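You operate a simulated robot arm through the tools that you are given. There is no shell and no other tool. Be economical: measure what you need, move in short steps, check, and stop when the job is done.

You run a simulated two-armed robot. Do the job below in one go: nothing can be reset, and whatever is moved stays where it is left.

Task
On the top of the side table, fold the blue cloth in half.

It is judged by the outcome, as a careful person would: the job done as asked, and still so three seconds after it is handed in. It fails if anything else is knocked over, pushed out of place, dropped, spilled or broken. Flat cloth is picked up by pressing the open fingertips on it (5 to 10 N) and closing them slowly along it; thin cloth reads only 2 to 8 mm in the jaws.

Robot
Two 7-joint arms with two-finger parallel grippers on one trunk, on a base that drives. Base frame: it is fixed to the floor where the robot stands at the start and does not move with it; the origin is under the middle of the robot, x ahead of it, y to its left, z up; the surface under the hand at the start is at about z = 750. Units: mm, degrees, N and s.
The left shoulder is at the start at [47, 228, 1064], the right one opposite. With the tool pointing down near the work surface each hand reaches from about 360 to 840 mm from the robot's upright axis, wherever it stands, measured 20 degrees to its own side. Places, roughly: top of the side table [600, 300, 800]. Payload 3.43 kg a hand.
The tool frame of a hand sits at the grasp point between the pads (the TCP): z along the fingers, y along the line on which they close. The tips reach 34 mm beyond it. Largest opening 128 mm; finger width 24, thickness 12; the body of the gripper, 48 by 130 mm, starts 96 mm behind the TCP.
Orientation is that of the tool frame in the base frame, as a unit quaternion [x, y, z, w]. With the fingers straight down and closing along the base's y, the tool's x points along the base's -x, its y along +y and its z along -z.

Tools
- The arms move only by the tool send_rows. It takes "left_motion", "right_motion" or both (then of equal length, played together; a hand with none holds still); each is a list of rows, each a list of 7 numbers: the shift along the base's x, y, z in mm, then the turn, a rotation vector about the base's x, y, z in degrees, then the opening, from 0 (shut) to 1 (fully open). In form: [[dx, dy, dz, rx, ry, rz, hand], ...]. A call has 1 to 10 rows; each row is the pose to reach, as a shift and turn from the pose commanded when the call began. A row lasts 0.2 s, in which the tool goes at most 50 mm and 8.6 degrees; a call with a longer step from one row to the next is refused whole, and so is a gripper value outside its range. A pose out of reach is approached as far as the arm can. The call stops where the force on the tool passes 40 N (or 10 N more than at its start, if that is more) or the arm is blocked; 0.2 s more then pass. The fingers move at their own pace (about 153 mm/s each) and stop on an object; they squeeze with about 29 N. The grip force told is the motor's: it shows also when the fingers shut on nothing. Time passes only in rows, and 0.2 s behind the last, so rows that repeat a pose let the fingers close. It gives the time, the measured TCP pose, the force on the tool (base axes), the opening and the grip force at its end, in the units of the frame above (readings bear some noise), with the torque about the TCP (base axes, N m) and any sound that the robot's microphone picked up.
- Cameras (640 x 400 px; columns grow to the right, rows downward): "scene" is now at [89.3, 39.3, 1285.5]; the picture's right is [-0.46, -0.89, 0.04], its down [-0.63, 0.30, -0.72] and it looks along [0.63, -0.35, -0.69] (base axes); focal length 275 px, centre (320, 200). "left" rides on the left gripper at [76, 11, -160] in its tool frame; the picture's right is [-0.15, 0.99, 0.00], its down [-0.88, -0.13, -0.46] and it looks along [-0.45, -0.07, 0.89] (tool axes); focal length 234 px, centre (320, 200). "right" rides on the right gripper at [76, -11, -160] in its tool frame; the picture's right is [0.15, 0.99, 0.00], its down [-0.88, 0.13, -0.46] and it looks along [-0.45, 0.07, 0.89] (tool axes); focal length 234 px, centre (320, 200). There is no depth. A picture from a camera that has moved, and an enlarged one, comes with that camera's place and axes in the base frame and with its lens.
- camera(camera): a new picture of that camera. It takes no simulated time.
- raise_lower(by): slides the trunk up (or, below 0, down) by that many mm; the arms and the scene camera ride with it, the base frame stays. It gives what a move gives, with no picture.
- roll_base(legs): drives the robot by 1 to 6 legs, each [ahead, left, turn to the left] in mm, mm and degrees, along the robot's own axes; the way and the turn of a leg run together, so that a leg with both is an arc; at most 1500 mm and 180 degrees a leg. The arms and the cameras ride along, it lands a little off, and it stops where it bumps. It gives what a move gives.
- turn_head(pan, tilt): turns the head with the scene camera to pan (to the left, within 86 degrees either way) and tilt (down, from -29 to 69), counted from straight ahead of the robot. It gives what a move gives.
- close_up(camera, box): a new picture of the part [left, top, right, bottom] of that camera's present view, enlarged. It takes no simulated time.
- hand_in(): hands the job in; it is judged then, once.

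Work in short steps. Places have to be worked out from the pictures, the camera data and where the tool is seen: move nearer, look again, correct. Check each grasp and each placing, and mend what went wrong. You have 120 turns and 88 pictures in all, those below and enlarged ones among them. Open the grippers and draw the arms clear of the work before you hand the job in, unless the task says otherwise; then end with one line.

The tools are called after "Call:" as name(argument=value, ...) on one line, values as JSON. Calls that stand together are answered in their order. send_rows: Moves the arms, as the interface text tells. Its arguments: {"type":"object","properties":{"left_motion":{"type":"array","items":{"type":"array","items":{"type":"number"}}},"right_motion":{"type":"array","items":{"type":"array","items":{"type":"number"}}}},"required":[]} The other tools are called the same way: raise_lower (by) slides the trunk up or down; roll_base (legs) drives the base; turn_head (pan, tilt) turns the head that bears the scene camera; camera (camera) takes a picture; close_up (camera, box) takes an enlarged picture of a part of a camera's view; hand_in () hands the job in.

At the start:

```text
t: 0.0
left_tcp_pos: [527.2, 57.1, 1001.2]
left_orientation: [0.018, 1.0, -0.014, 0.003]
left_wrist_force: [0.2, 0.6, 0.1]
left_ft_torque: [0.01, -0.01, 0.01]
left_width: 128.4
left_gripper_force: 0.1
right_tcp_pos: [386.3, -263.5, 918.7]
right_orientation: [0.01, 1.0, -0.013, -0.002]
right_wrist_force: [-0.4, 0.6, 0.0]
right_ft_torque: [0.02, 0.01, -0.01]
right_width: 128.2
right_gripper_force: 0.0
trunk travel left (down, up): [-550.0, 390.0]
robot x, y, heading: [-24.6, 20.2, -2.2]
head pan, tilt: [-25.4, 45.5]
```

scene: 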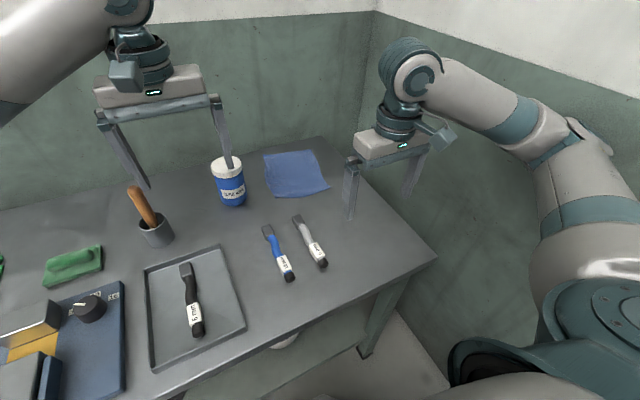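
right: 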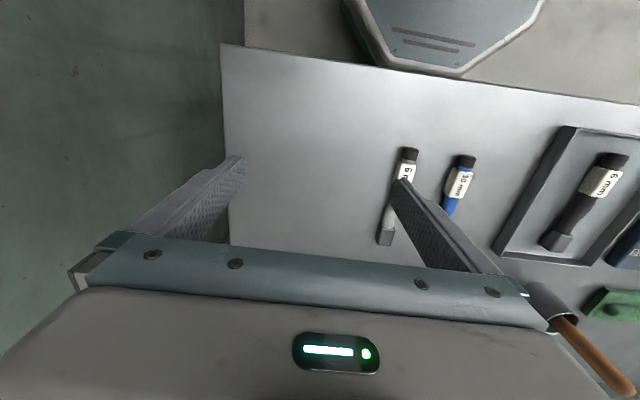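
left: 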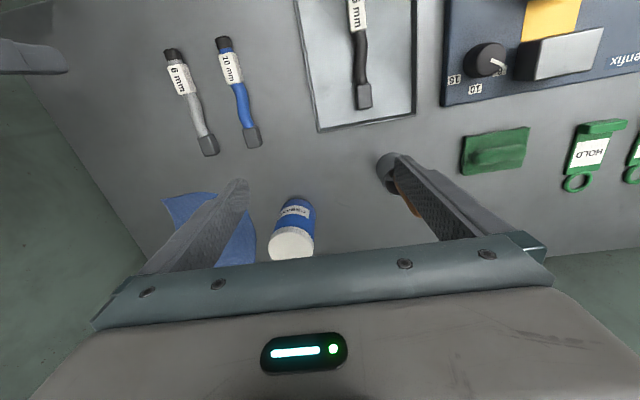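

I place the cloth at about x 610–850, y −320…−130. I'll look at it more closely before planning.

Call:
close_up(camera="scene", box=[200, 120, 360, 220])

Call:
turn_head(pan=-30, tilt=66)

Call:
camera(camera="scene")

```text
4.00 times, centred on (280, 170) of scene
camera zoom: at [89.3, 39.3, 1285.5], right [-0.46, -0.89, 0.04], down [-0.63, 0.3, -0.72], along [0.63, -0.35, -0.69], focal length 1100 px, centre (480, 320)
```

zoom: 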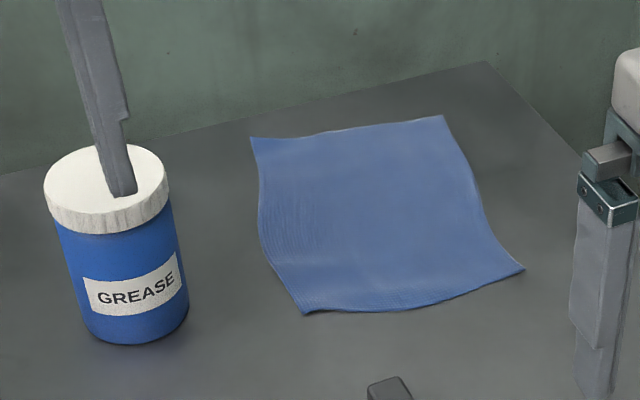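

```text
t: 0.8
left_tcp_pos: [529.8, 59.3, 1001.6]
left_orientation: [0.006, 1.0, -0.005, 0.005]
left_wrist_force: [-0.4, 1.0, -0.2]
left_ft_torque: [0.04, 0.03, 0.01]
left_width: 128.0
left_gripper_force: 0.0
right_tcp_pos: [393.4, -263.1, 915.5]
right_orientation: [-0.001, 1.0, -0.005, 0.0]
right_wrist_force: [0.4, -0.2, -1.0]
right_ft_torque: [-0.01, 0.03, -0.01]
right_width: 128.0
right_gripper_force: 0.1
trunk travel left (down, up): [-550.0, 390.0]
robot x, y, heading: [-18.2, 29.0, -0.5]
head pan, tilt: [-30.0, 66.0]
```

```text
83 pictures are left
camera scene: at [70.2, 48.3, 1260.6], right [-0.51, -0.86, 0.03], down [-0.78, 0.45, -0.43], along [0.36, -0.25, -0.9], focal length 275 px, centre (320, 200)
```

scene: 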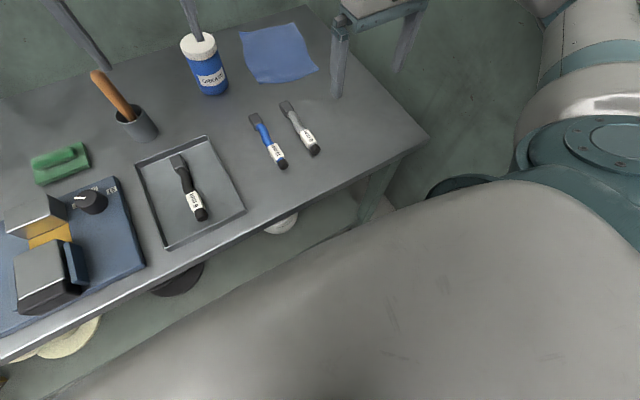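

Both pictures agree: the cloth measures about 160 (y) × 210 (x) mm, and its far edge is near the limit of reach. I'll look straight down in front of the base to see how much room there is to drive nearer.

Call:
turn_head(pan=0, tilt=69)

Call:
camera(camera="scene")

Call:
turn_head(pan=-75, tilt=45)

Call:
camera(camera="scene")

```text
t: 1.8
left_tcp_pos: [529.7, 60.7, 1001.8]
left_orientation: [0.004, 1.0, -0.005, 0.005]
left_wrist_force: [0.3, 0.0, -0.4]
left_ft_torque: [0.01, 0.0, 0.0]
left_width: 128.1
left_gripper_force: 0.1
right_tcp_pos: [395.9, -262.0, 913.5]
right_orientation: [-0.003, 1.0, -0.004, 0.001]
right_wrist_force: [0.2, -0.2, -0.5]
right_ft_torque: [0.0, -0.02, -0.02]
right_width: 128.1
right_gripper_force: 0.0
trunk travel left (down, up): [-550.0, 390.0]
robot x, y, heading: [-18.9, 30.8, -0.6]
head pan, tilt: [0.0, 68.8]
```

```text
82 pictures are left
camera scene: at [75.8, 78.5, 1256.1], right [-0.01, -1.0, 0.04], down [-0.93, -0.01, -0.37], along [0.37, -0.04, -0.93], focal length 275 px, centre (320, 200)
```

scene: 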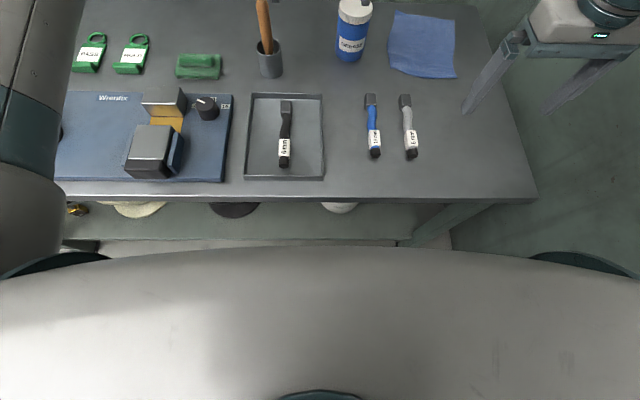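

```text
t: 3.3
left_tcp_pos: [530.3, 59.9, 1001.6]
left_orientation: [0.004, 1.0, -0.006, 0.004]
left_wrist_force: [0.3, 0.3, 0.1]
left_ft_torque: [0.0, -0.01, 0.0]
left_width: 128.0
left_gripper_force: 0.1
right_tcp_pos: [396.3, -262.3, 915.1]
right_orientation: [-0.004, 1.0, -0.003, 0.001]
right_wrist_force: [0.2, -0.8, -0.2]
right_ft_torque: [0.03, 0.02, 0.04]
right_width: 128.2
right_gripper_force: 0.0
trunk travel left (down, up): [-550.0, 390.0]
robot x, y, heading: [-21.3, 27.2, -0.4]
head pan, tilt: [-75.0, 45.0]
```

```text
81 pictures are left
camera scene: at [40.0, 1.5, 1288.0], right [-0.97, -0.25, 0.0], down [-0.17, 0.65, -0.74], along [0.18, -0.71, -0.68], focal length 275 px, centre (320, 200)
```

scene: 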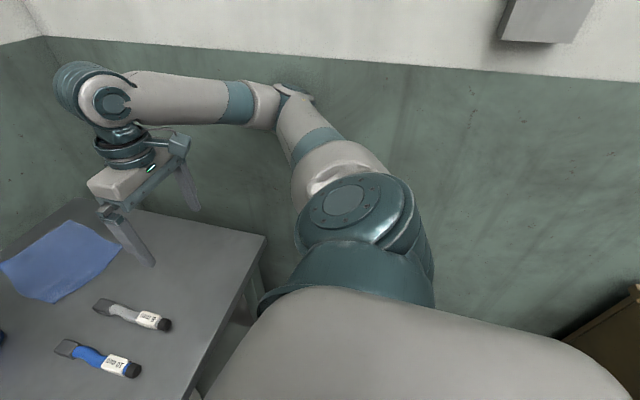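

The front has about 300 mm between the robot's axis and the table edge, and the right elbow is somewhat near the right wall. I'll extend the right hand forward first, which draws the elbow in, and raise the left hand a little.

Call:
send_rows(right_motion=[[40, 0, 10, 0, 0, 0, 1], [80, 5, 20, 0, 0, 0, 1], [120, 10, 30, 0, 0, 0, 1], [160, 15, 40, 0, 0, 0, 1], [180, 20, 50, 0, 0, 0, 1]])

Call:
camera(camera="scene")

Call:
camera(camera="right")

```text
t: 4.5
left_tcp_pos: [529.5, 16.7, 998.6]
left_orientation: [0.016, 1.0, 0.007, 0.003]
left_wrist_force: [-0.7, 0.4, 0.9]
left_ft_torque: [0.01, -0.05, -0.03]
left_width: 128.1
left_gripper_force: 0.0
right_tcp_pos: [567.7, -281.7, 954.4]
right_orientation: [0.008, 1.0, 0.011, -0.002]
right_wrist_force: [0.7, 0.1, 0.5]
right_ft_torque: [0.0, -0.09, 0.03]
right_width: 128.0
right_gripper_force: 0.0
trunk travel left (down, up): [-550.0, 390.0]
robot x, y, heading: [-22.5, 24.9, -2.0]
head pan, tilt: [-75.0, 45.0]
```

```text
80 pictures are left
camera scene: at [38.6, -57.4, 1283.1], right [-0.97, -0.23, 0.0], down [-0.16, 0.69, -0.71], along [0.16, -0.69, -0.71], focal length 275 px, centre (320, 200)
```

scene: 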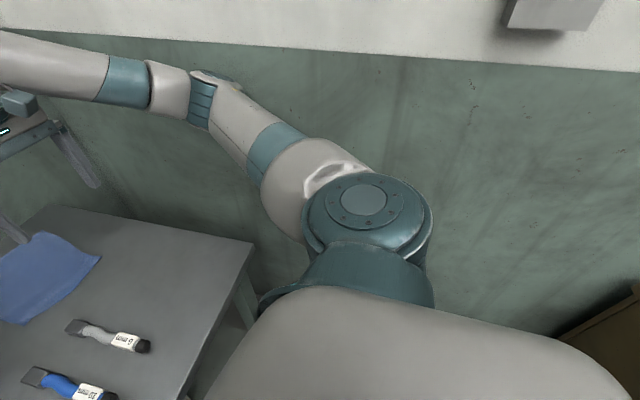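

```text
79 pictures are left
camera right: at [492.6, -296.0, 1113.5], right [-0.13, 0.99, 0.02], down [0.88, 0.11, 0.46], along [0.45, 0.08, -0.89], focal length 234 px, centre (320, 200)
```

right: 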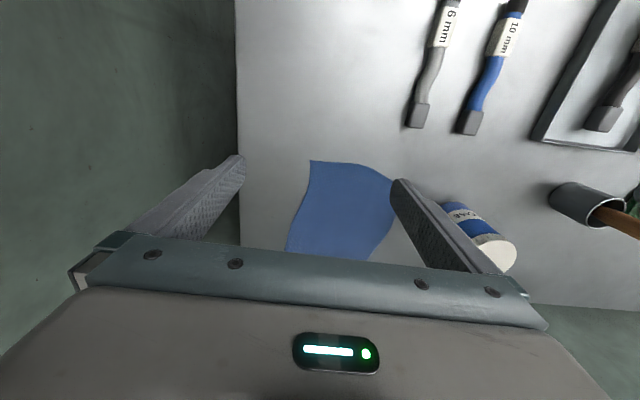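

The elbow is now well in. I'll turn the base 12° right and advance 50 mm, so that the cloth lies between both hands.

Call:
roll_base(legs=[[0, 0, -12]])

Call:
roll_base(legs=[[50, 0, 0]])

Call:
turn_head(pan=-5, tilt=50)

Call:
camera(camera="scene")

```text
t: 5.7
left_tcp_pos: [529.0, -61.0, 998.3]
left_orientation: [0.099, 0.995, 0.004, 0.002]
left_wrist_force: [-0.4, 0.4, -0.2]
left_ft_torque: [-0.01, -0.04, -0.02]
left_width: 128.0
left_gripper_force: 0.0
right_tcp_pos: [520.5, -346.9, 956.1]
right_orientation: [0.077, 0.997, 0.006, -0.003]
right_wrist_force: [-0.6, 0.4, -0.3]
right_ft_torque: [0.02, 0.01, -0.01]
right_width: 128.1
right_gripper_force: 0.0
trunk travel left (down, up): [-550.0, 390.0]
robot x, y, heading: [-16.1, 31.6, -11.4]
head pan, tilt: [-75.0, 45.0]
stopped in leg 1: the robot was blocked; the commanded pose is now the measured one
```

```text
t: 6.7
left_tcp_pos: [569.4, -61.8, 1004.0]
left_orientation: [0.101, 0.995, -0.003, 0.008]
left_wrist_force: [0.0, 0.0, -0.5]
left_ft_torque: [-0.03, 0.03, -0.01]
left_width: 128.2
left_gripper_force: 0.1
right_tcp_pos: [560.4, -349.9, 964.0]
right_orientation: [0.081, 0.997, 0.0, 0.002]
right_wrist_force: [-0.7, 0.9, 0.1]
right_ft_torque: [0.0, 0.0, 0.02]
right_width: 127.9
right_gripper_force: 0.1
trunk travel left (down, up): [-550.0, 390.0]
robot x, y, heading: [30.8, 15.7, -11.5]
head pan, tilt: [-75.0, 45.0]
```

```text
t: 8.1
left_tcp_pos: [570.9, -61.0, 1003.2]
left_orientation: [0.1, 0.995, -0.001, 0.007]
left_wrist_force: [-0.4, 1.1, 0.5]
left_ft_torque: [-0.01, 0.0, -0.01]
left_width: 128.1
left_gripper_force: 0.1
right_tcp_pos: [561.1, -350.7, 962.8]
right_orientation: [0.08, 0.997, 0.002, 0.001]
right_wrist_force: [0.7, -1.3, -0.3]
right_ft_torque: [0.01, 0.02, 0.01]
right_width: 128.0
right_gripper_force: 0.1
trunk travel left (down, up): [-550.0, 390.0]
robot x, y, heading: [35.0, 13.2, -11.5]
head pan, tilt: [-5.0, 50.0]
```

```text
78 pictures are left
camera scene: at [141.1, 12.4, 1277.4], right [-0.28, -0.96, 0.02], down [-0.73, 0.2, -0.65], along [0.62, -0.2, -0.76], focal length 275 px, centre (320, 200)
```

scene: 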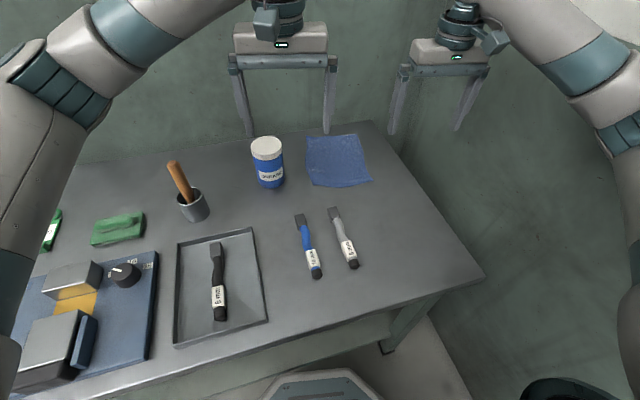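

The base is now at (35, 13) with heading −11.5°, and nothing is disturbed. I'll take an enlarged view to recompute the cloth corners.

Call:
close_up(camera="scene", box=[240, 110, 400, 210])

```text
4.00 times, centred on (320, 160) of scene
camera zoom: at [141.1, 12.4, 1277.4], right [-0.28, -0.96, 0.02], down [-0.73, 0.2, -0.65], along [0.62, -0.2, -0.76], focal length 1100 px, centre (320, 360)
```

zoom: 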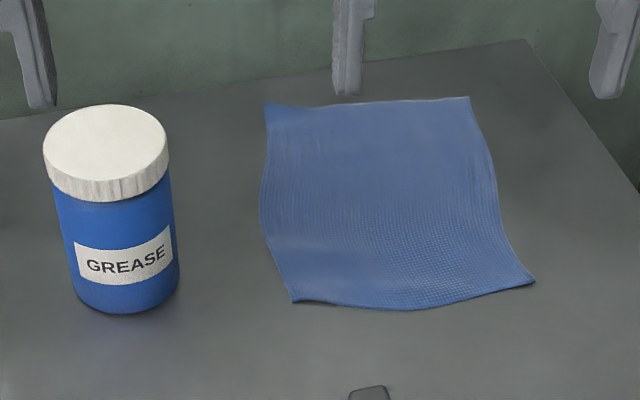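

Cloth corners by my estimate: far-left (843,−162), far-right (812,−321), near-right (606,−285), near-left (633,−124). Plan: each hand pinches a near corner and carries it to the far edge, with the fingers closing along the cloth's x axis so the two grippers fit side by side. I'll yaw both hands 85° while moving above the near corners.

Call:
send_rows(left_motion=[[8, -6, 0, 0, 0, -8.5, 0.4], [16, -12, -5, 0, 0, -17, 0.4], [24, -18, -10, 0, 0, -25.5, 0.4], [32, -24, -15, 0, 0, -34, 0.3], [40, -30, -20, 0, 0, -42.5, 0.2], [48, -36, -30, 0, 0, -51, 0.2], [56, -42, -40, 0, 0, -59.5, 0.2], [64, -48, -50, 0, 0, -68, 0.2], [70, -54, -60, 0, 0, -76.5, 0.2], [74, -60, -70, 0, 0, -85, 0.2]], right_motion=[[7, 6, 0, 0, 0, 8.5, 0.4], [14, 12, 0, 0, 0, 17, 0.4], [21, 18, 0, 0, 0, 25.5, 0.4], [28, 24, 0, 0, 0, 34, 0.3], [35, 30, 0, 0, 0, 42.5, 0.2], [42, 36, -5, 0, 0, 51, 0.2], [49, 42, -10, 0, 0, 59.5, 0.2], [56, 48, -15, 0, 0, 68, 0.2], [62, 54, -20, 0, 0, 76.5, 0.2], [66, 60, -30, 0, 0, 85, 0.2]])

Call:
camera(camera="scene")

Call:
camera(camera="left")

Call:
camera(camera="right")

```text
t: 10.3
left_tcp_pos: [655.3, -141.9, 925.4]
left_orientation: [0.747, 0.664, 0.005, 0.007]
left_wrist_force: [-0.1, 0.8, 1.0]
left_ft_torque: [0.04, 0.01, -0.01]
left_width: 25.6
left_gripper_force: 0.0
right_tcp_pos: [635.3, -311.1, 919.1]
right_orientation: [-0.614, 0.789, 0.006, -0.011]
right_wrist_force: [0.0, 0.5, 0.2]
right_ft_torque: [-0.02, -0.01, 0.03]
right_width: 25.6
right_gripper_force: 0.0
trunk travel left (down, up): [-550.0, 390.0]
robot x, y, heading: [36.9, 17.1, -11.3]
head pan, tilt: [-5.0, 50.0]
```

```text
76 pictures are left
camera scene: at [153.4, -14.7, 1275.7], right [-0.28, -0.96, 0.0], down [-0.73, 0.22, -0.64], along [0.62, -0.18, -0.77], focal length 275 px, centre (320, 200)
```

scene: 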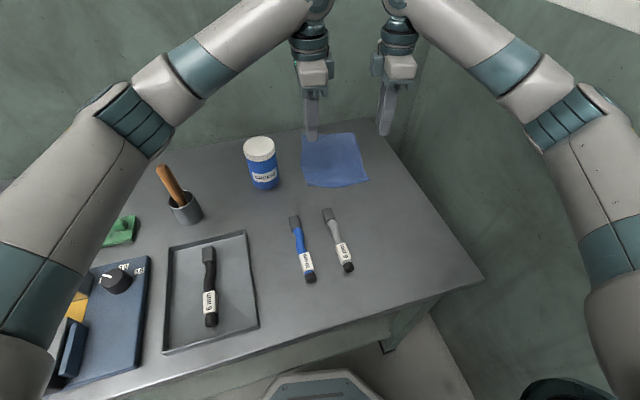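

```text
75 pictures are left
camera left: at [672.1, -69.0, 1084.8], right [0.97, -0.26, 0.02], down [-0.24, -0.86, 0.45], along [-0.1, -0.44, -0.89], focal length 234 px, centre (320, 200)
```

left: 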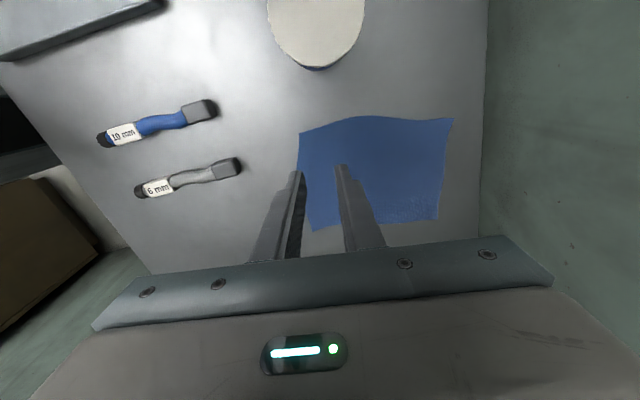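

```text
74 pictures are left
camera right: at [633.0, -386.7, 1077.9], right [-0.99, 0.1, 0.02], down [0.1, 0.89, 0.45], along [0.02, 0.45, -0.89], focal length 234 px, centre (320, 200)
```

right: 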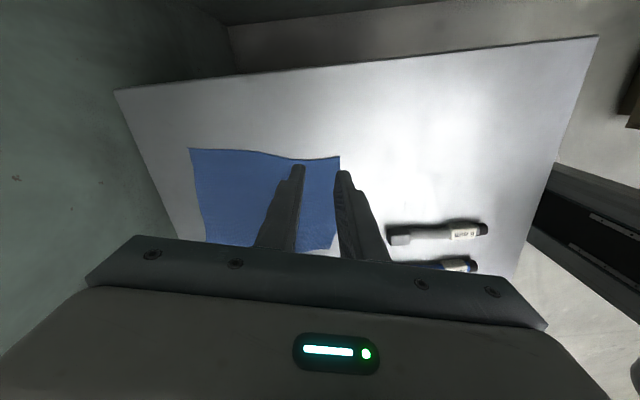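

The hand views confirm the corners, with the table at z≈750. Contact should come at TCP z≈784, so I'll descend to about z 797 above the pick points with a small yaw correction.

Call:
send_rows(left_motion=[[-2, -1, -30, 0, 0, -1, 0.2], [-3, -2, -60, 0, 0, -2, 0.2], [-5, -3, -90, 0, 0, -3.6, 0.2], [-5, -3, -115, 0, 0, -3.6, 0.2], [-5, -3, -128, 0, 0, -3.6, 0.2], [-5, -3, -128, 0, 0, -3.6, 0.2]], right_motion=[[-2, 10, -30, 0, 0, 1, 0.2], [-3, 20, -60, 0, 0, 2, 0.2], [-5, 30, -90, 0, 0, 3.8, 0.2], [-6, 38, -110, 0, 0, 3.8, 0.2], [-6, 40, -122, 0, 0, 3.8, 0.2], [-6, 40, -122, 0, 0, 3.8, 0.2]])

Call:
camera(camera="left")

Call:
camera(camera="right")

```text
t: 11.7
left_tcp_pos: [648.6, -145.3, 797.8]
left_orientation: [0.766, 0.642, 0.005, 0.007]
left_wrist_force: [0.0, 0.6, -0.2]
left_ft_torque: [-0.02, 0.02, 0.01]
left_width: 25.5
left_gripper_force: 0.2
right_tcp_pos: [629.0, -270.8, 796.6]
right_orientation: [-0.64, 0.768, 0.006, -0.012]
right_wrist_force: [-0.6, 0.0, 0.1]
right_ft_torque: [0.0, -0.05, -0.02]
right_width: 25.5
right_gripper_force: 0.1
trunk travel left (down, up): [-550.0, 390.0]
robot x, y, heading: [31.8, 14.9, -11.5]
head pan, tilt: [-5.0, 50.0]
```

```text
73 pictures are left
camera left: at [670.4, -72.9, 957.4], right [0.95, -0.32, 0.02], down [-0.29, -0.84, 0.45], along [-0.13, -0.43, -0.89], focal length 234 px, centre (320, 200)
```

left: 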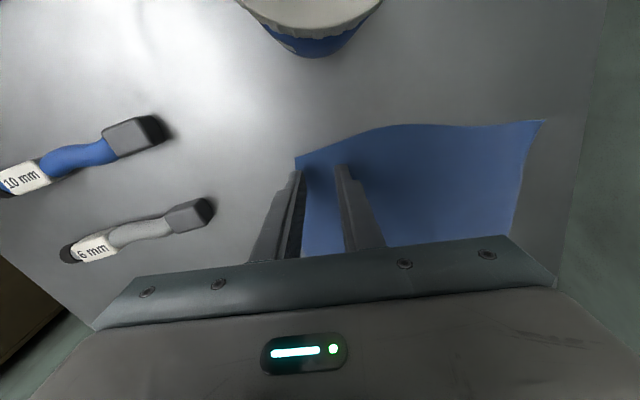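

```text
72 pictures are left
camera right: at [631.4, -346.4, 956.5], right [-1.0, 0.03, 0.02], down [0.04, 0.89, 0.45], along [-0.01, 0.45, -0.89], focal length 234 px, centre (320, 200)
```

right: 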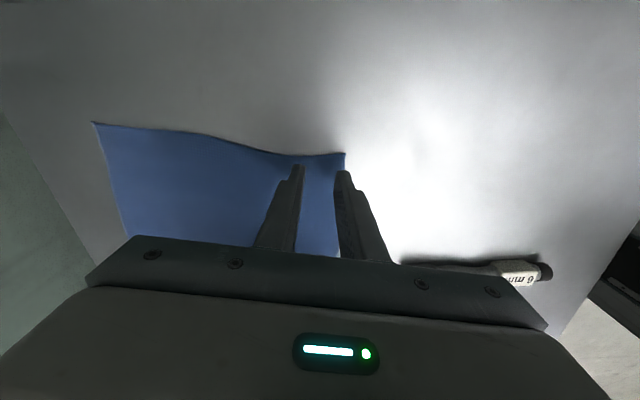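

The outer fingers straddle the near edge. I'll shift both hands 8 mm onto the cloth and lower to just above contact.

Call:
send_rows(left_motion=[[8, -1, 0, 0, 0, 0, 0.2], [8, -1, -6, 0, 0, 0, 0.2], [8, -1, -10, 0, 0, 0, 0.2], [8, -1, -12, 0, 0, 0, 0.2], [8, -1, -13, 0, 0, 0, 0.2]], right_motion=[[9, -1, 0, 0, 0, 0, 0.2], [9, -1, -5, 0, 0, 0, 0.2], [9, -1, -9, 0, 0, 0, 0.2], [9, -1, -11, 0, 0, 0, 0.2], [9, -1, -12, 0, 0, 0, 0.2]])

```text
t: 12.9
left_tcp_pos: [656.2, -147.3, 786.0]
left_orientation: [0.767, 0.642, 0.007, 0.008]
left_wrist_force: [0.3, -0.1, 4.3]
left_ft_torque: [0.04, 0.09, 0.06]
left_width: 25.3
left_gripper_force: 0.0
right_tcp_pos: [637.5, -269.9, 786.3]
right_orientation: [-0.64, 0.768, 0.005, -0.012]
right_wrist_force: [0.1, 0.7, 2.2]
right_ft_torque: [-0.03, -0.02, 0.01]
right_width: 25.4
right_gripper_force: 0.3
trunk travel left (down, up): [-550.0, 390.0]
robot x, y, heading: [31.9, 15.5, -11.4]
head pan, tilt: [-5.0, 50.0]
```

Contact is at z≈786, with 4.3 N on the left and 2.2 N on the right. I'll press a little more.

Call:
send_rows(left_motion=[[0, 0, -1, 0, 0, 0, 0.2], [0, 0, -1.5, 0, 0, 0, 0.2]], right_motion=[[0, 0, -1.5, 0, 0, 0, 0.2], [0, 0, -2.5, 0, 0, 0, 0.2]])

```text
t: 13.5
left_tcp_pos: [656.2, -145.0, 785.2]
left_orientation: [0.767, 0.642, 0.005, 0.009]
left_wrist_force: [1.4, -1.6, 12.6]
left_ft_torque: [-0.02, 0.22, 0.04]
left_width: 24.3
left_gripper_force: 0.0
right_tcp_pos: [637.7, -270.2, 786.0]
right_orientation: [-0.64, 0.768, 0.003, -0.009]
right_wrist_force: [2.6, 1.5, 14.5]
right_ft_torque: [-0.06, -0.38, 0.03]
right_width: 26.4
right_gripper_force: 0.4
trunk travel left (down, up): [-550.0, 390.0]
robot x, y, heading: [35.7, 16.0, -11.6]
head pan, tilt: [-5.0, 50.0]
```

It's a bit too strong (12–14 N). I'll ease up 1 mm and close slowly.

Call:
send_rows(left_motion=[[0, 0, 0.8, 0, 0, 0, 0.18], [0, 0, 0.8, 0, 0, 0, 0.15], [0, 0, 0.8, 0, 0, 0, 0.12], [0, 0, 0.8, 0, 0, 0, 0.09], [0, 0, 0.8, 0, 0, 0, 0.06], [0, 0, 0.8, 0, 0, 0, 0.03], [0, 0, 0.8, 0, 0, 0, 0], [0, 0, 0.8, 0, 0, 0, 0], [0, 0, 0.8, 0, 0, 0, 0]], right_motion=[[0, 0, 1, 0, 0, 0, 0.18], [0, 0, 1, 0, 0, 0, 0.15], [0, 0, 1, 0, 0, 0, 0.12], [0, 0, 1, 0, 0, 0, 0.09], [0, 0, 1, 0, 0, 0, 0.06], [0, 0, 1, 0, 0, 0, 0.03], [0, 0, 1, 0, 0, 0, 0], [0, 0, 1, 0, 0, 0, 0], [0, 0, 1, 0, 0, 0, 0]])

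Call:
camera(camera="left")

Call:
camera(camera="right")

```text
t: 15.5
left_tcp_pos: [655.7, -146.3, 785.5]
left_orientation: [0.767, 0.642, 0.006, 0.007]
left_wrist_force: [-0.7, -1.3, 3.6]
left_ft_torque: [-0.05, 0.1, 0.0]
left_width: 0.0
left_gripper_force: 29.2
right_tcp_pos: [636.8, -270.7, 785.8]
right_orientation: [-0.64, 0.769, 0.004, -0.011]
right_wrist_force: [1.3, 1.1, 21.9]
right_ft_torque: [-0.04, -0.21, -0.07]
right_width: 1.8
right_gripper_force: 28.8
trunk travel left (down, up): [-550.0, 390.0]
robot x, y, heading: [31.9, 18.1, -11.4]
head pan, tilt: [-5.0, 50.0]
```

```text
71 pictures are left
camera left: at [676.3, -72.9, 945.1], right [0.95, -0.32, 0.02], down [-0.29, -0.84, 0.45], along [-0.13, -0.44, -0.89], focal length 234 px, centre (320, 200)
```

left: 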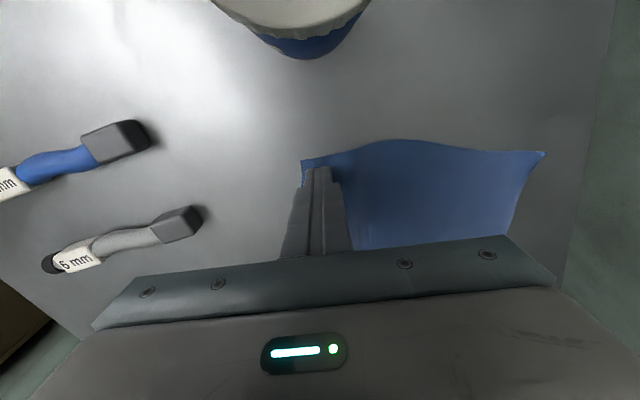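

```text
70 pictures are left
camera right: at [638.4, -347.0, 945.3], right [-1.0, 0.04, 0.02], down [0.04, 0.89, 0.45], along [0.0, 0.45, -0.89], focal length 234 px, centre (320, 200)
```

right: 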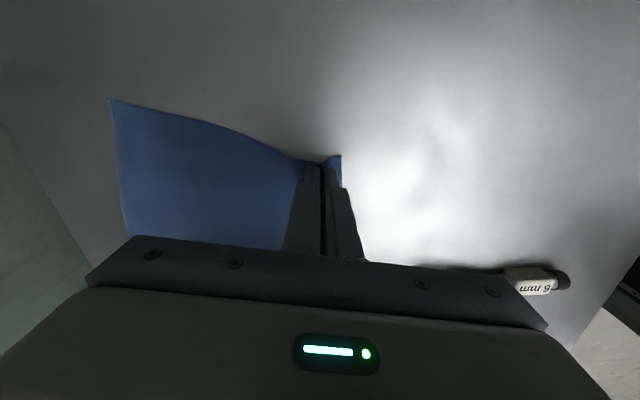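

The right hand has pinched something (1.8 mm), but the left slipped off (0 mm). I'll ease the right up slightly, then reopen the left and press again, more firmly.

Call:
send_rows(left_motion=[[0, 0, 4, 0, 0, 0, 0], [0, 0, 4, 0, 0, 0, 0.2], [0, 0, 4, 0, 0, 0, 0.2], [0, 0, 1, 0, 0, 0, 0.2], [0, 0, -0.6, 0, 0, 0, 0.2], [0, 0, -0.6, 0, 0, 0, 0.2]], right_motion=[[0, 0, 0.5, 0, 0, 0, 0], [0, 0, 1, 0, 0, 0, 0], [0, 0, 2, 0, 0, 0, 0], [0, 0, 2, 0, 0, 0, 0], [0, 0, 2, 0, 0, 0, 0], [0, 0, 2, 0, 0, 0, 0]])

```text
t: 16.9
left_tcp_pos: [655.2, -145.4, 786.3]
left_orientation: [0.766, 0.642, 0.006, 0.008]
left_wrist_force: [-0.8, 2.3, 16.8]
left_ft_torque: [0.1, 0.38, -0.06]
left_width: 26.2
left_gripper_force: 0.0
right_tcp_pos: [637.8, -269.3, 784.6]
right_orientation: [-0.641, 0.767, 0.005, -0.011]
right_wrist_force: [-0.4, 0.9, 1.6]
right_ft_torque: [0.05, 0.01, -0.03]
right_width: 2.1
right_gripper_force: 28.8
trunk travel left (down, up): [-550.0, 390.0]
robot x, y, heading: [33.6, 13.3, -11.7]
head pan, tilt: [-5.0, 50.0]
```

The left now presses at about 17 N. I'll ease it slightly and close slowly.

Call:
send_rows(left_motion=[[0, 0, 0.6, 0, 0, 0, 0.19], [0, 0, 0.6, 0, 0, 0, 0.17], [0, 0, 0.6, 0, 0, 0, 0.15], [0, 0, 0.6, 0, 0, 0, 0.13], [0, 0, 0.6, 0, 0, 0, 0.11], [0, 0, 0.6, 0, 0, 0, 0.09]])

Call:
close_up(camera="left", box=[240, 120, 400, 260])

```text
t: 18.3
left_tcp_pos: [655.6, -146.0, 785.1]
left_orientation: [0.766, 0.642, 0.006, 0.007]
left_wrist_force: [0.8, 0.5, 22.7]
left_ft_torque: [-0.02, 0.28, 0.03]
left_width: 11.4
left_gripper_force: 0.1
right_tcp_pos: [637.2, -269.9, 787.9]
right_orientation: [-0.64, 0.769, 0.005, -0.011]
right_wrist_force: [0.4, -0.2, -0.2]
right_ft_torque: [0.02, 0.02, 0.04]
right_width: 2.1
right_gripper_force: 29.4
trunk travel left (down, up): [-550.0, 390.0]
robot x, y, heading: [33.9, 15.6, -11.4]
head pan, tilt: [-5.0, 50.0]
```

```text
2.86 times, centred on (320, 190) of left
camera zoom: at [676.9, -74.0, 945.0], right [0.95, -0.32, 0.02], down [-0.29, -0.84, 0.45], along [-0.13, -0.44, -0.89], focal length 669 px, centre (320, 229)
```

zoom: 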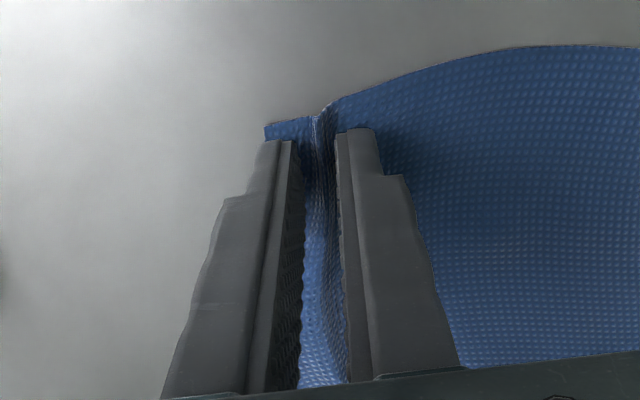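

A ridge has formed between the left fingers, so I'll finish closing.

Call:
send_rows(left_motion=[[0, 0, 0, 0, 0, 0, 0.07], [0, 0, 0, 0, 0, 0, 0.05], [0, 0, 0, 0, 0, 0, 0.03], [0, 0, 0, 0, 0, 0, 0.01], [0, 0, 0, 0, 0, 0, 0], [0, 0, 0, 0, 0, 0, 0], [0, 0, 0, 0, 0, 0, 0]])

Call:
close_up(camera="left", box=[240, 120, 400, 260])

Call:
close_up(camera="right", box=[240, 120, 400, 260])

```text
t: 19.9
left_tcp_pos: [655.3, -146.7, 785.8]
left_orientation: [0.766, 0.643, 0.006, 0.007]
left_wrist_force: [-1.6, 1.3, 23.3]
left_ft_torque: [0.07, 0.22, -0.01]
left_width: 2.2
left_gripper_force: 28.5
right_tcp_pos: [636.5, -269.6, 787.4]
right_orientation: [-0.64, 0.768, 0.005, -0.01]
right_wrist_force: [-0.2, 0.5, 0.5]
right_ft_torque: [0.03, -0.01, -0.02]
right_width: 1.8
right_gripper_force: 29.1
trunk travel left (down, up): [-550.0, 390.0]
robot x, y, heading: [32.3, 16.1, -11.4]
head pan, tilt: [-5.0, 50.0]
```

```text
2.86 times, centred on (320, 190) of left
camera zoom: at [676.7, -73.9, 945.0], right [0.95, -0.32, 0.02], down [-0.29, -0.84, 0.45], along [-0.13, -0.44, -0.89], focal length 669 px, centre (320, 229)
```

zoom: 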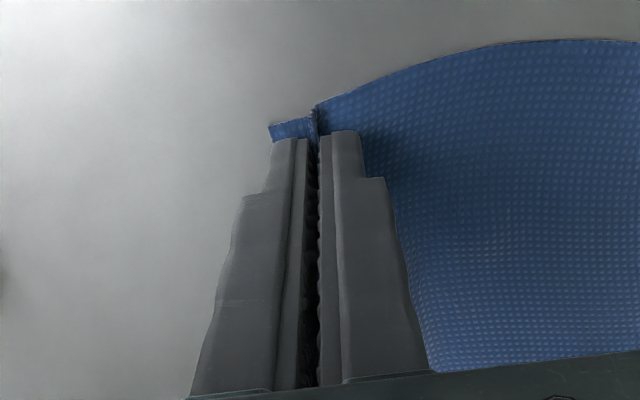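

```text
2.86 times, centred on (320, 190) of right
camera zoom: at [638.9, -347.0, 946.8], right [-1.0, 0.04, 0.02], down [0.04, 0.89, 0.45], along [0.0, 0.45, -0.89], focal length 669 px, centre (320, 229)
```

zoom: 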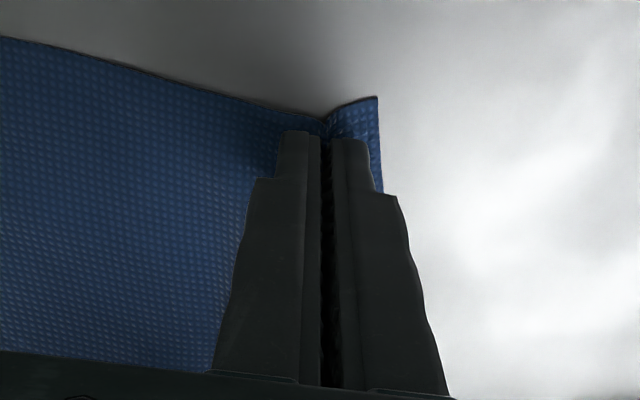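

Both hands have hold (about 2 mm each). I'll lift gently along the start of the arc and check.

Call:
send_rows(left_motion=[[0, 0, 10, 0, 0, 0, 0], [4, -1, 20, 0, 0, 0, 0], [8, -1.5, 30, 0, 0, 0, 0], [14, -2.5, 40, 0, 0, 0, 0], [20, -3.5, 50, 0, 0, 0, 0]], right_motion=[[0, 0, 10, 0, 0, 0, 0], [4, -1, 20, 0, 0, 0, 0], [8, -1.5, 30, 0, 0, 0, 0], [14, -2.5, 40, 0, 0, 0, 0], [20, -3.5, 50, 0, 0, 0, 0]])

Call:
close_up(camera="scene", box=[240, 90, 400, 210])

Call:
camera(camera="right")

```text
t: 21.1
left_tcp_pos: [676.0, -149.3, 833.4]
left_orientation: [0.767, 0.642, 0.005, 0.006]
left_wrist_force: [0.2, -0.3, 0.7]
left_ft_torque: [-0.01, 0.02, -0.01]
left_width: 2.1
left_gripper_force: 29.0
right_tcp_pos: [659.6, -273.9, 835.4]
right_orientation: [-0.64, 0.768, 0.005, -0.011]
right_wrist_force: [1.1, 0.4, 0.2]
right_ft_torque: [-0.03, -0.01, 0.01]
right_width: 2.0
right_gripper_force: 28.7
trunk travel left (down, up): [-550.0, 390.0]
robot x, y, heading: [33.6, 15.4, -11.8]
head pan, tilt: [-5.0, 50.0]
```

```text
3.33 times, centred on (320, 150) of scene
camera zoom: at [153.0, -14.5, 1275.7], right [-0.28, -0.96, 0.0], down [-0.73, 0.22, -0.64], along [0.62, -0.18, -0.77], focal length 916 px, centre (320, 367)
```

zoom: 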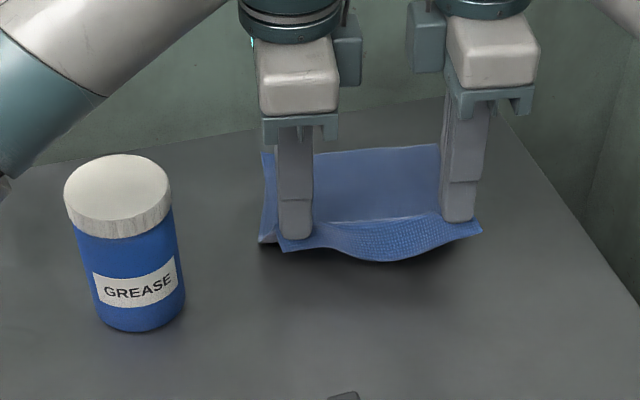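

```text
65 pictures are left
camera right: at [660.3, -351.0, 994.7], right [-1.0, 0.04, 0.02], down [0.04, 0.89, 0.45], along [-0.01, 0.45, -0.89], focal length 234 px, centre (320, 200)
```

right: 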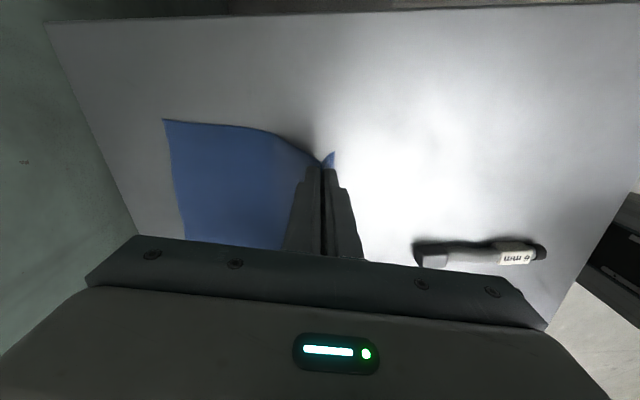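

Both corners are lifted cleanly. I'll continue the arc to over the middle, starting a slight forward tilt.

Call:
send_rows(left_motion=[[12, -2, 10, 0, 0, 0, 0], [24, -4, 20, 0, 0, 0, 0], [36, -6.5, 27, 0, 0, 0, 0], [48, -9, 32, 0, 0, 0, 0], [60, -11, 35, -0.7, -4, 0, 0], [72, -13, 35, -1.4, -8, 0, 0], [84, -15, 34, -2.2, -12, 0, 0]], right_motion=[[12, -2, 10, 0, 0, 0, 0], [24, -4, 20, 0, 0, 0, 0], [36, -6.5, 27, 0, 0, 0, 0], [48, -9, 32, 0, 0, 0, 0], [60, -11, 35, -0.7, -4, 0, 0], [72, -13, 35, -1.4, -8, 0, 0], [84, -15, 34, -2.2, -12, 0, 0]])

Call:
close_up(camera="scene", box=[240, 90, 400, 210])

Call:
camera(camera="right")

Call:
camera(camera="left")

```text
t: 22.7
left_tcp_pos: [759.9, -164.7, 868.6]
left_orientation: [0.762, 0.637, 0.074, 0.09]
left_wrist_force: [0.2, 0.4, 0.1]
left_ft_torque: [-0.02, 0.01, -0.01]
left_width: 1.7
left_gripper_force: 29.0
right_tcp_pos: [742.3, -288.5, 869.3]
right_orientation: [-0.636, 0.765, -0.076, 0.056]
right_wrist_force: [-0.1, 0.2, -0.2]
right_ft_torque: [0.04, 0.04, -0.02]
right_width: 1.6
right_gripper_force: 29.0
trunk travel left (down, up): [-550.0, 390.0]
robot x, y, heading: [28.5, 16.8, -11.6]
head pan, tilt: [-5.0, 50.0]
```

```text
3.33 times, centred on (320, 150) of scene
camera zoom: at [153.1, -14.5, 1275.8], right [-0.28, -0.96, 0.0], down [-0.73, 0.22, -0.64], along [0.62, -0.18, -0.77], focal length 916 px, centre (320, 367)
```

zoom: 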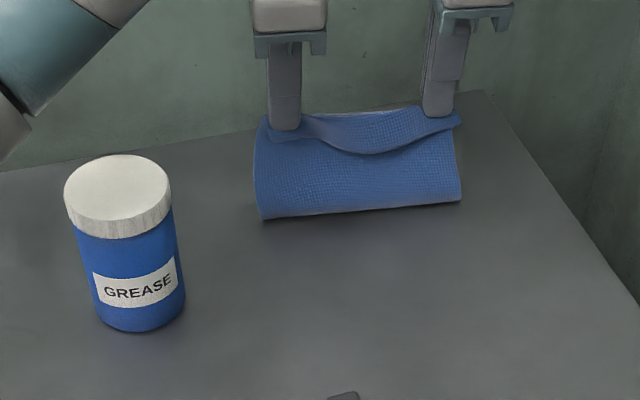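

```text
63 pictures are left
camera right: at [711.0, -359.1, 1029.0], right [-0.98, 0.03, -0.19], down [-0.05, 0.91, 0.41], along [0.18, 0.41, -0.89], focal length 234 px, centre (320, 200)
```

right: 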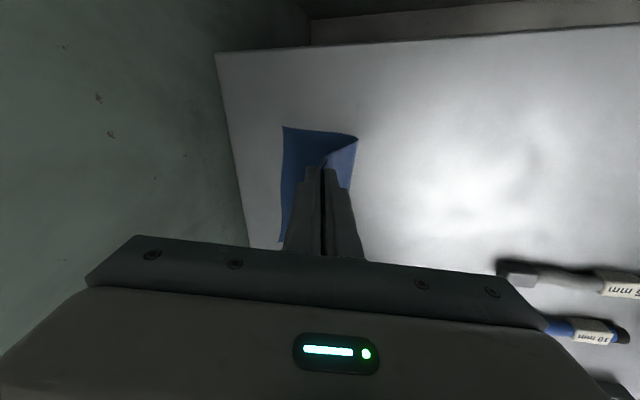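

```text
62 pictures are left
camera left: at [749.2, -86.8, 1026.1], right [0.92, -0.31, 0.23], down [-0.38, -0.83, 0.41], along [0.06, -0.47, -0.88], focal length 234 px, centre (320, 200)
```

left: 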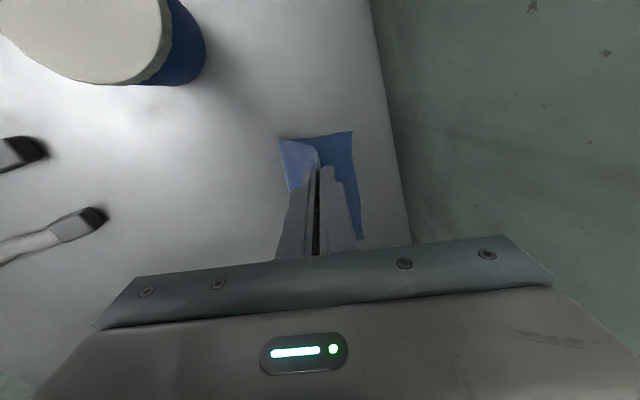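

The fold is going well. Next I'll bring both hands over and down to just above the far edge, tilting forward to clear the back wall.

Call:
send_rows(left_motion=[[12, -2, -4, -0.7, -4, 0, 0], [24, -4, -12, -1.4, -8, 0, 0], [34, -6, -24, -2.1, -12, 0, 0], [43, -8, -38, -2.8, -16, 0, 0], [50, -9, -52, -2.8, -16, 0, 0], [55, -10, -66, -2.8, -16, 0, 0], [55, -10, -72, -2.8, -16, 0, 0]], right_motion=[[12, -2, -4, -0.7, -4, 0, 0], [22, -4, -12, -1.4, -8, 0, 0], [31, -6, -24, -2.1, -12, 0, 0], [39, -8, -38, -2.8, -16, 0, 0], [45, -9, -52, -2.8, -16, 0, 0], [50, -10, -66, -2.8, -16, 0, 0], [50, -10, -72, -2.8, -16, 0, 0]])

Call:
close_up(camera="scene", box=[240, 90, 400, 210])

Call:
camera(camera="right")

Call:
camera(camera="left")

```text
t: 24.3
left_tcp_pos: [815.8, -174.8, 796.0]
left_orientation: [0.742, 0.621, 0.164, 0.195]
left_wrist_force: [-0.7, -1.9, 0.1]
left_ft_torque: [-0.04, 0.01, -0.03]
left_width: 2.1
left_gripper_force: 29.0
right_tcp_pos: [792.1, -300.6, 798.4]
right_orientation: [-0.62, 0.749, -0.182, 0.147]
right_wrist_force: [0.0, 1.5, 0.4]
right_ft_torque: [0.06, 0.03, 0.02]
right_width: 1.8
right_gripper_force: 28.6
trunk travel left (down, up): [-550.0, 390.0]
robot x, y, heading: [31.0, 17.4, -11.6]
head pan, tilt: [-5.0, 50.0]
```

```text
3.33 times, centred on (320, 150) of scene
camera zoom: at [152.9, -14.5, 1275.8], right [-0.28, -0.96, 0.0], down [-0.73, 0.22, -0.64], along [0.62, -0.18, -0.77], focal length 916 px, centre (320, 367)
```

zoom: 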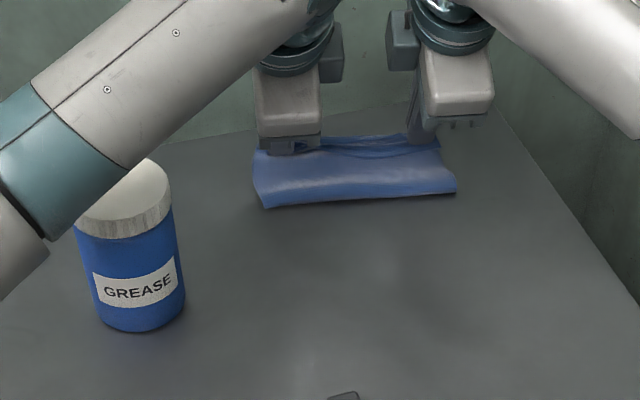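

```text
60 pictures are left
camera right: at [717.5, -363.3, 945.6], right [-0.89, 0.02, -0.45], down [-0.15, 0.93, 0.34], along [0.42, 0.37, -0.83], focal length 234 px, centre (320, 200)
```

right: 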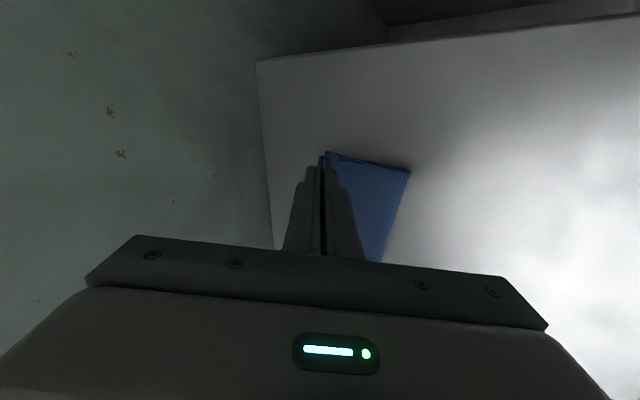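

```text
59 pictures are left
camera left: at [761.2, -89.0, 940.5], right [0.82, -0.3, 0.49], down [-0.49, -0.81, 0.33], along [0.29, -0.51, -0.81], focal length 234 px, centre (320, 200)
```

left: 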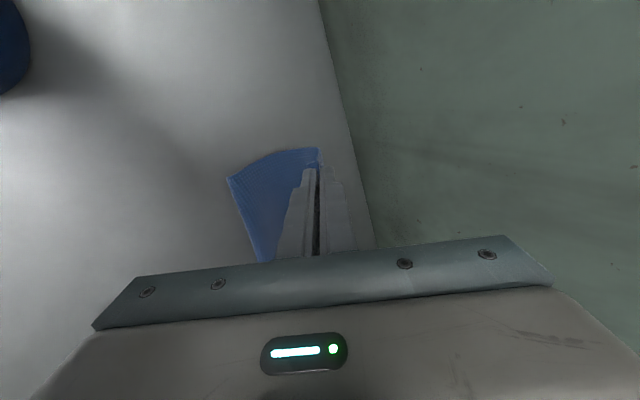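

The hands are over the far edge and the bottom layer is still in place. I'll lower to light contact.

Call:
send_rows(left_motion=[[0, 0, -3, 0, 0, 0, 0], [0, 0, -6, 0, 0, 0, 0]], right_motion=[[0, 0, -4, 0, 0, 0, 0], [0, 0, -8, 0, 0, 0, 0]])

```text
t: 24.9
left_tcp_pos: [815.4, -174.8, 790.3]
left_orientation: [0.742, 0.621, 0.164, 0.194]
left_wrist_force: [0.0, -1.5, 0.4]
left_ft_torque: [-0.04, 0.06, -0.02]
left_width: 2.4
left_gripper_force: 29.4
right_tcp_pos: [792.6, -299.0, 789.2]
right_orientation: [-0.621, 0.748, -0.183, 0.147]
right_wrist_force: [0.7, 2.0, 2.3]
right_ft_torque: [0.04, 0.01, 0.04]
right_width: 1.7
right_gripper_force: 28.8
trunk travel left (down, up): [-550.0, 390.0]
robot x, y, heading: [35.2, 14.0, -11.3]
head pan, tilt: [-5.0, 50.0]
```

Contact is light. I'll open slightly while easing up, then withdraw along the finger axis.

Call:
send_rows(left_motion=[[0, 0, 1, 0, 0, 0, 0.05], [0, 0, 3, 0, 0, 0, 0.1], [0, 0, 4, 0, 0, 0, 0.12], [0, 0, 4, 0, 0, 0, 0.12], [-5, 1, 14, 0, 0, 0, 0.14], [-10, 2, 24, 0, 0, 0, 0.14], [-18, 3, 44, 0, 0, 0, 0.14], [-30, 5, 70, 0, 0, 0, 0.14]], right_motion=[[0, 0, 1, 0, 0, 0, 0.05], [0, 0, 3, 0, 0, 0, 0.1], [0, 0, 4, 0, 0, 0, 0.12], [0, 0, 4, 0, 0, 0, 0.12], [-5, 1, 14, 0, 0, 0, 0.14], [-10, 2, 24, 0, 0, 0, 0.14], [-18, 3, 44, 0, 0, 0, 0.14], [-30, 5, 70, 0, 0, 0, 0.14]])

Call:
close_up(camera="scene", box=[240, 90, 400, 210])

Call:
camera(camera="right")

Call:
camera(camera="left")

```text
t: 26.7
left_tcp_pos: [782.7, -168.1, 861.5]
left_orientation: [0.742, 0.621, 0.164, 0.195]
left_wrist_force: [0.3, 1.2, -0.2]
left_ft_torque: [0.02, 0.0, -0.01]
left_width: 17.9
left_gripper_force: 0.1
right_tcp_pos: [761.2, -295.8, 861.1]
right_orientation: [-0.621, 0.747, -0.183, 0.147]
right_wrist_force: [-0.1, -0.1, 0.2]
right_ft_torque: [-0.01, -0.07, 0.02]
right_width: 18.2
right_gripper_force: 0.1
trunk travel left (down, up): [-550.0, 390.0]
robot x, y, heading: [34.7, 17.4, -11.5]
head pan, tilt: [-5.0, 50.0]
```

```text
3.33 times, centred on (320, 150) of scene
camera zoom: at [152.0, -14.1, 1275.8], right [-0.28, -0.96, 0.0], down [-0.73, 0.22, -0.64], along [0.62, -0.18, -0.77], focal length 916 px, centre (320, 367)
```

zoom: 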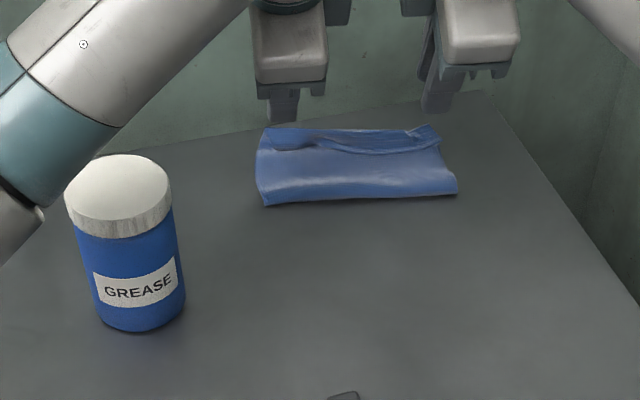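

```text
57 pictures are left
camera right: at [686.4, -358.2, 1008.0], right [-0.89, 0.02, -0.45], down [-0.15, 0.93, 0.34], along [0.42, 0.37, -0.83], focal length 234 px, centre (320, 200)
```

right: 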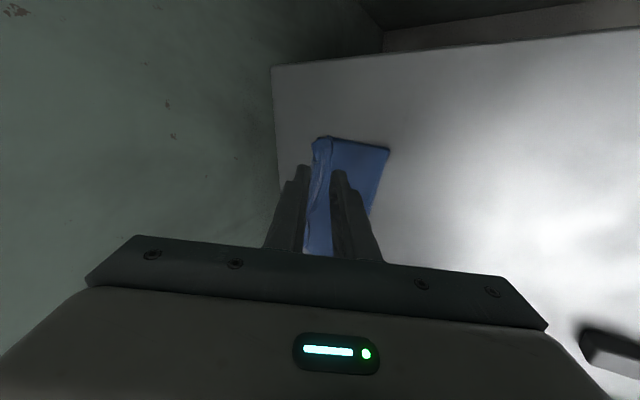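

```text
56 pictures are left
camera left: at [730.1, -83.1, 1005.7], right [0.82, -0.3, 0.49], down [-0.49, -0.81, 0.33], along [0.29, -0.51, -0.81], focal length 234 px, centre (320, 200)
```

left: 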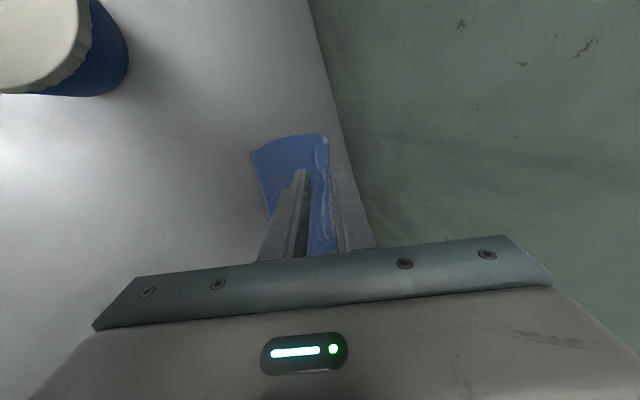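

The fold is made, but the edge strip is curled back over the top layer. I'll back the hands off to inspect it.

Call:
send_rows(left_motion=[[-30, 10, 20, 0, 0, 0, 0.14], [-60, 20, 40, 0, 0, 0, 0.14], [-90, 40, 60, 0, 0, 0, 0.14], [-110, 60, 80, 0, 0, 0, 0.1]], right_motion=[[-30, -10, 20, 0, 0, 0, 0.14], [-60, -20, 40, 0, 0, 0, 0.14], [-90, -25, 60, 0, 0, 0, 0.14], [-110, -30, 80, 0, 0, 0, 0.1]])

Call:
close_up(camera="scene", box=[280, 110, 380, 172])

Call:
camera(camera="right")

Call:
camera(camera="left")

```text
t: 27.7
left_tcp_pos: [673.6, -106.3, 941.7]
left_orientation: [0.741, 0.621, 0.164, 0.194]
left_wrist_force: [-0.1, -0.7, -0.5]
left_ft_torque: [0.0, -0.03, -0.01]
left_width: 12.7
left_gripper_force: 0.1
right_tcp_pos: [651.4, -326.0, 940.3]
right_orientation: [-0.621, 0.748, -0.183, 0.148]
right_wrist_force: [0.1, 0.6, 0.1]
right_ft_torque: [-0.03, 0.02, 0.0]
right_width: 12.8
right_gripper_force: 0.1
trunk travel left (down, up): [-550.0, 390.0]
robot x, y, heading: [29.1, 17.0, -11.5]
head pan, tilt: [-5.0, 50.0]
```

```text
6.40 times, centred on (330, 141) of scene
camera zoom: at [151.8, -14.0, 1275.8], right [-0.28, -0.96, 0.0], down [-0.73, 0.22, -0.64], along [0.62, -0.18, -0.77], focal length 1759 px, centre (256, 578)
```

zoom: 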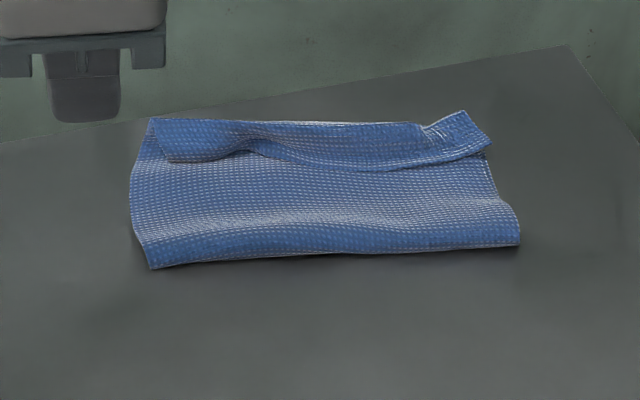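

```text
54 pictures are left
camera right: at [577.0, -387.8, 1088.2], right [-0.89, 0.02, -0.45], down [-0.15, 0.93, 0.34], along [0.42, 0.37, -0.83], focal length 234 px, centre (320, 200)
```

right: 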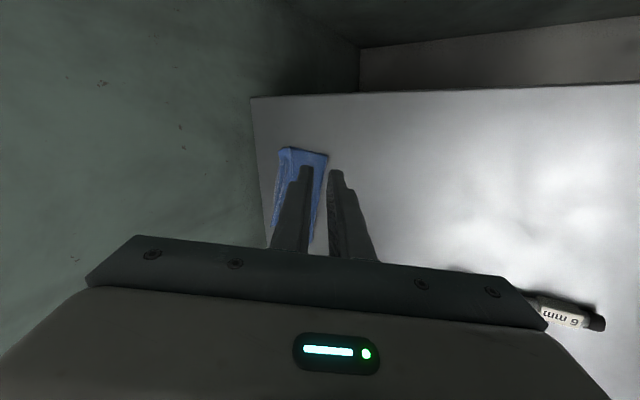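

```text
53 pictures are left
camera left: at [618.4, -20.7, 1084.9], right [0.82, -0.3, 0.49], down [-0.49, -0.81, 0.33], along [0.3, -0.51, -0.81], focal length 234 px, centre (320, 200)
```

left: 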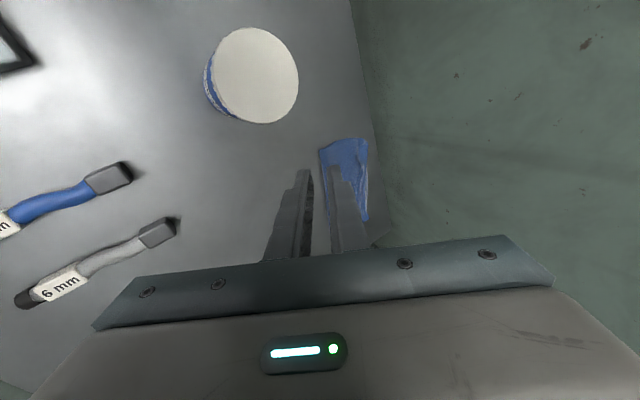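

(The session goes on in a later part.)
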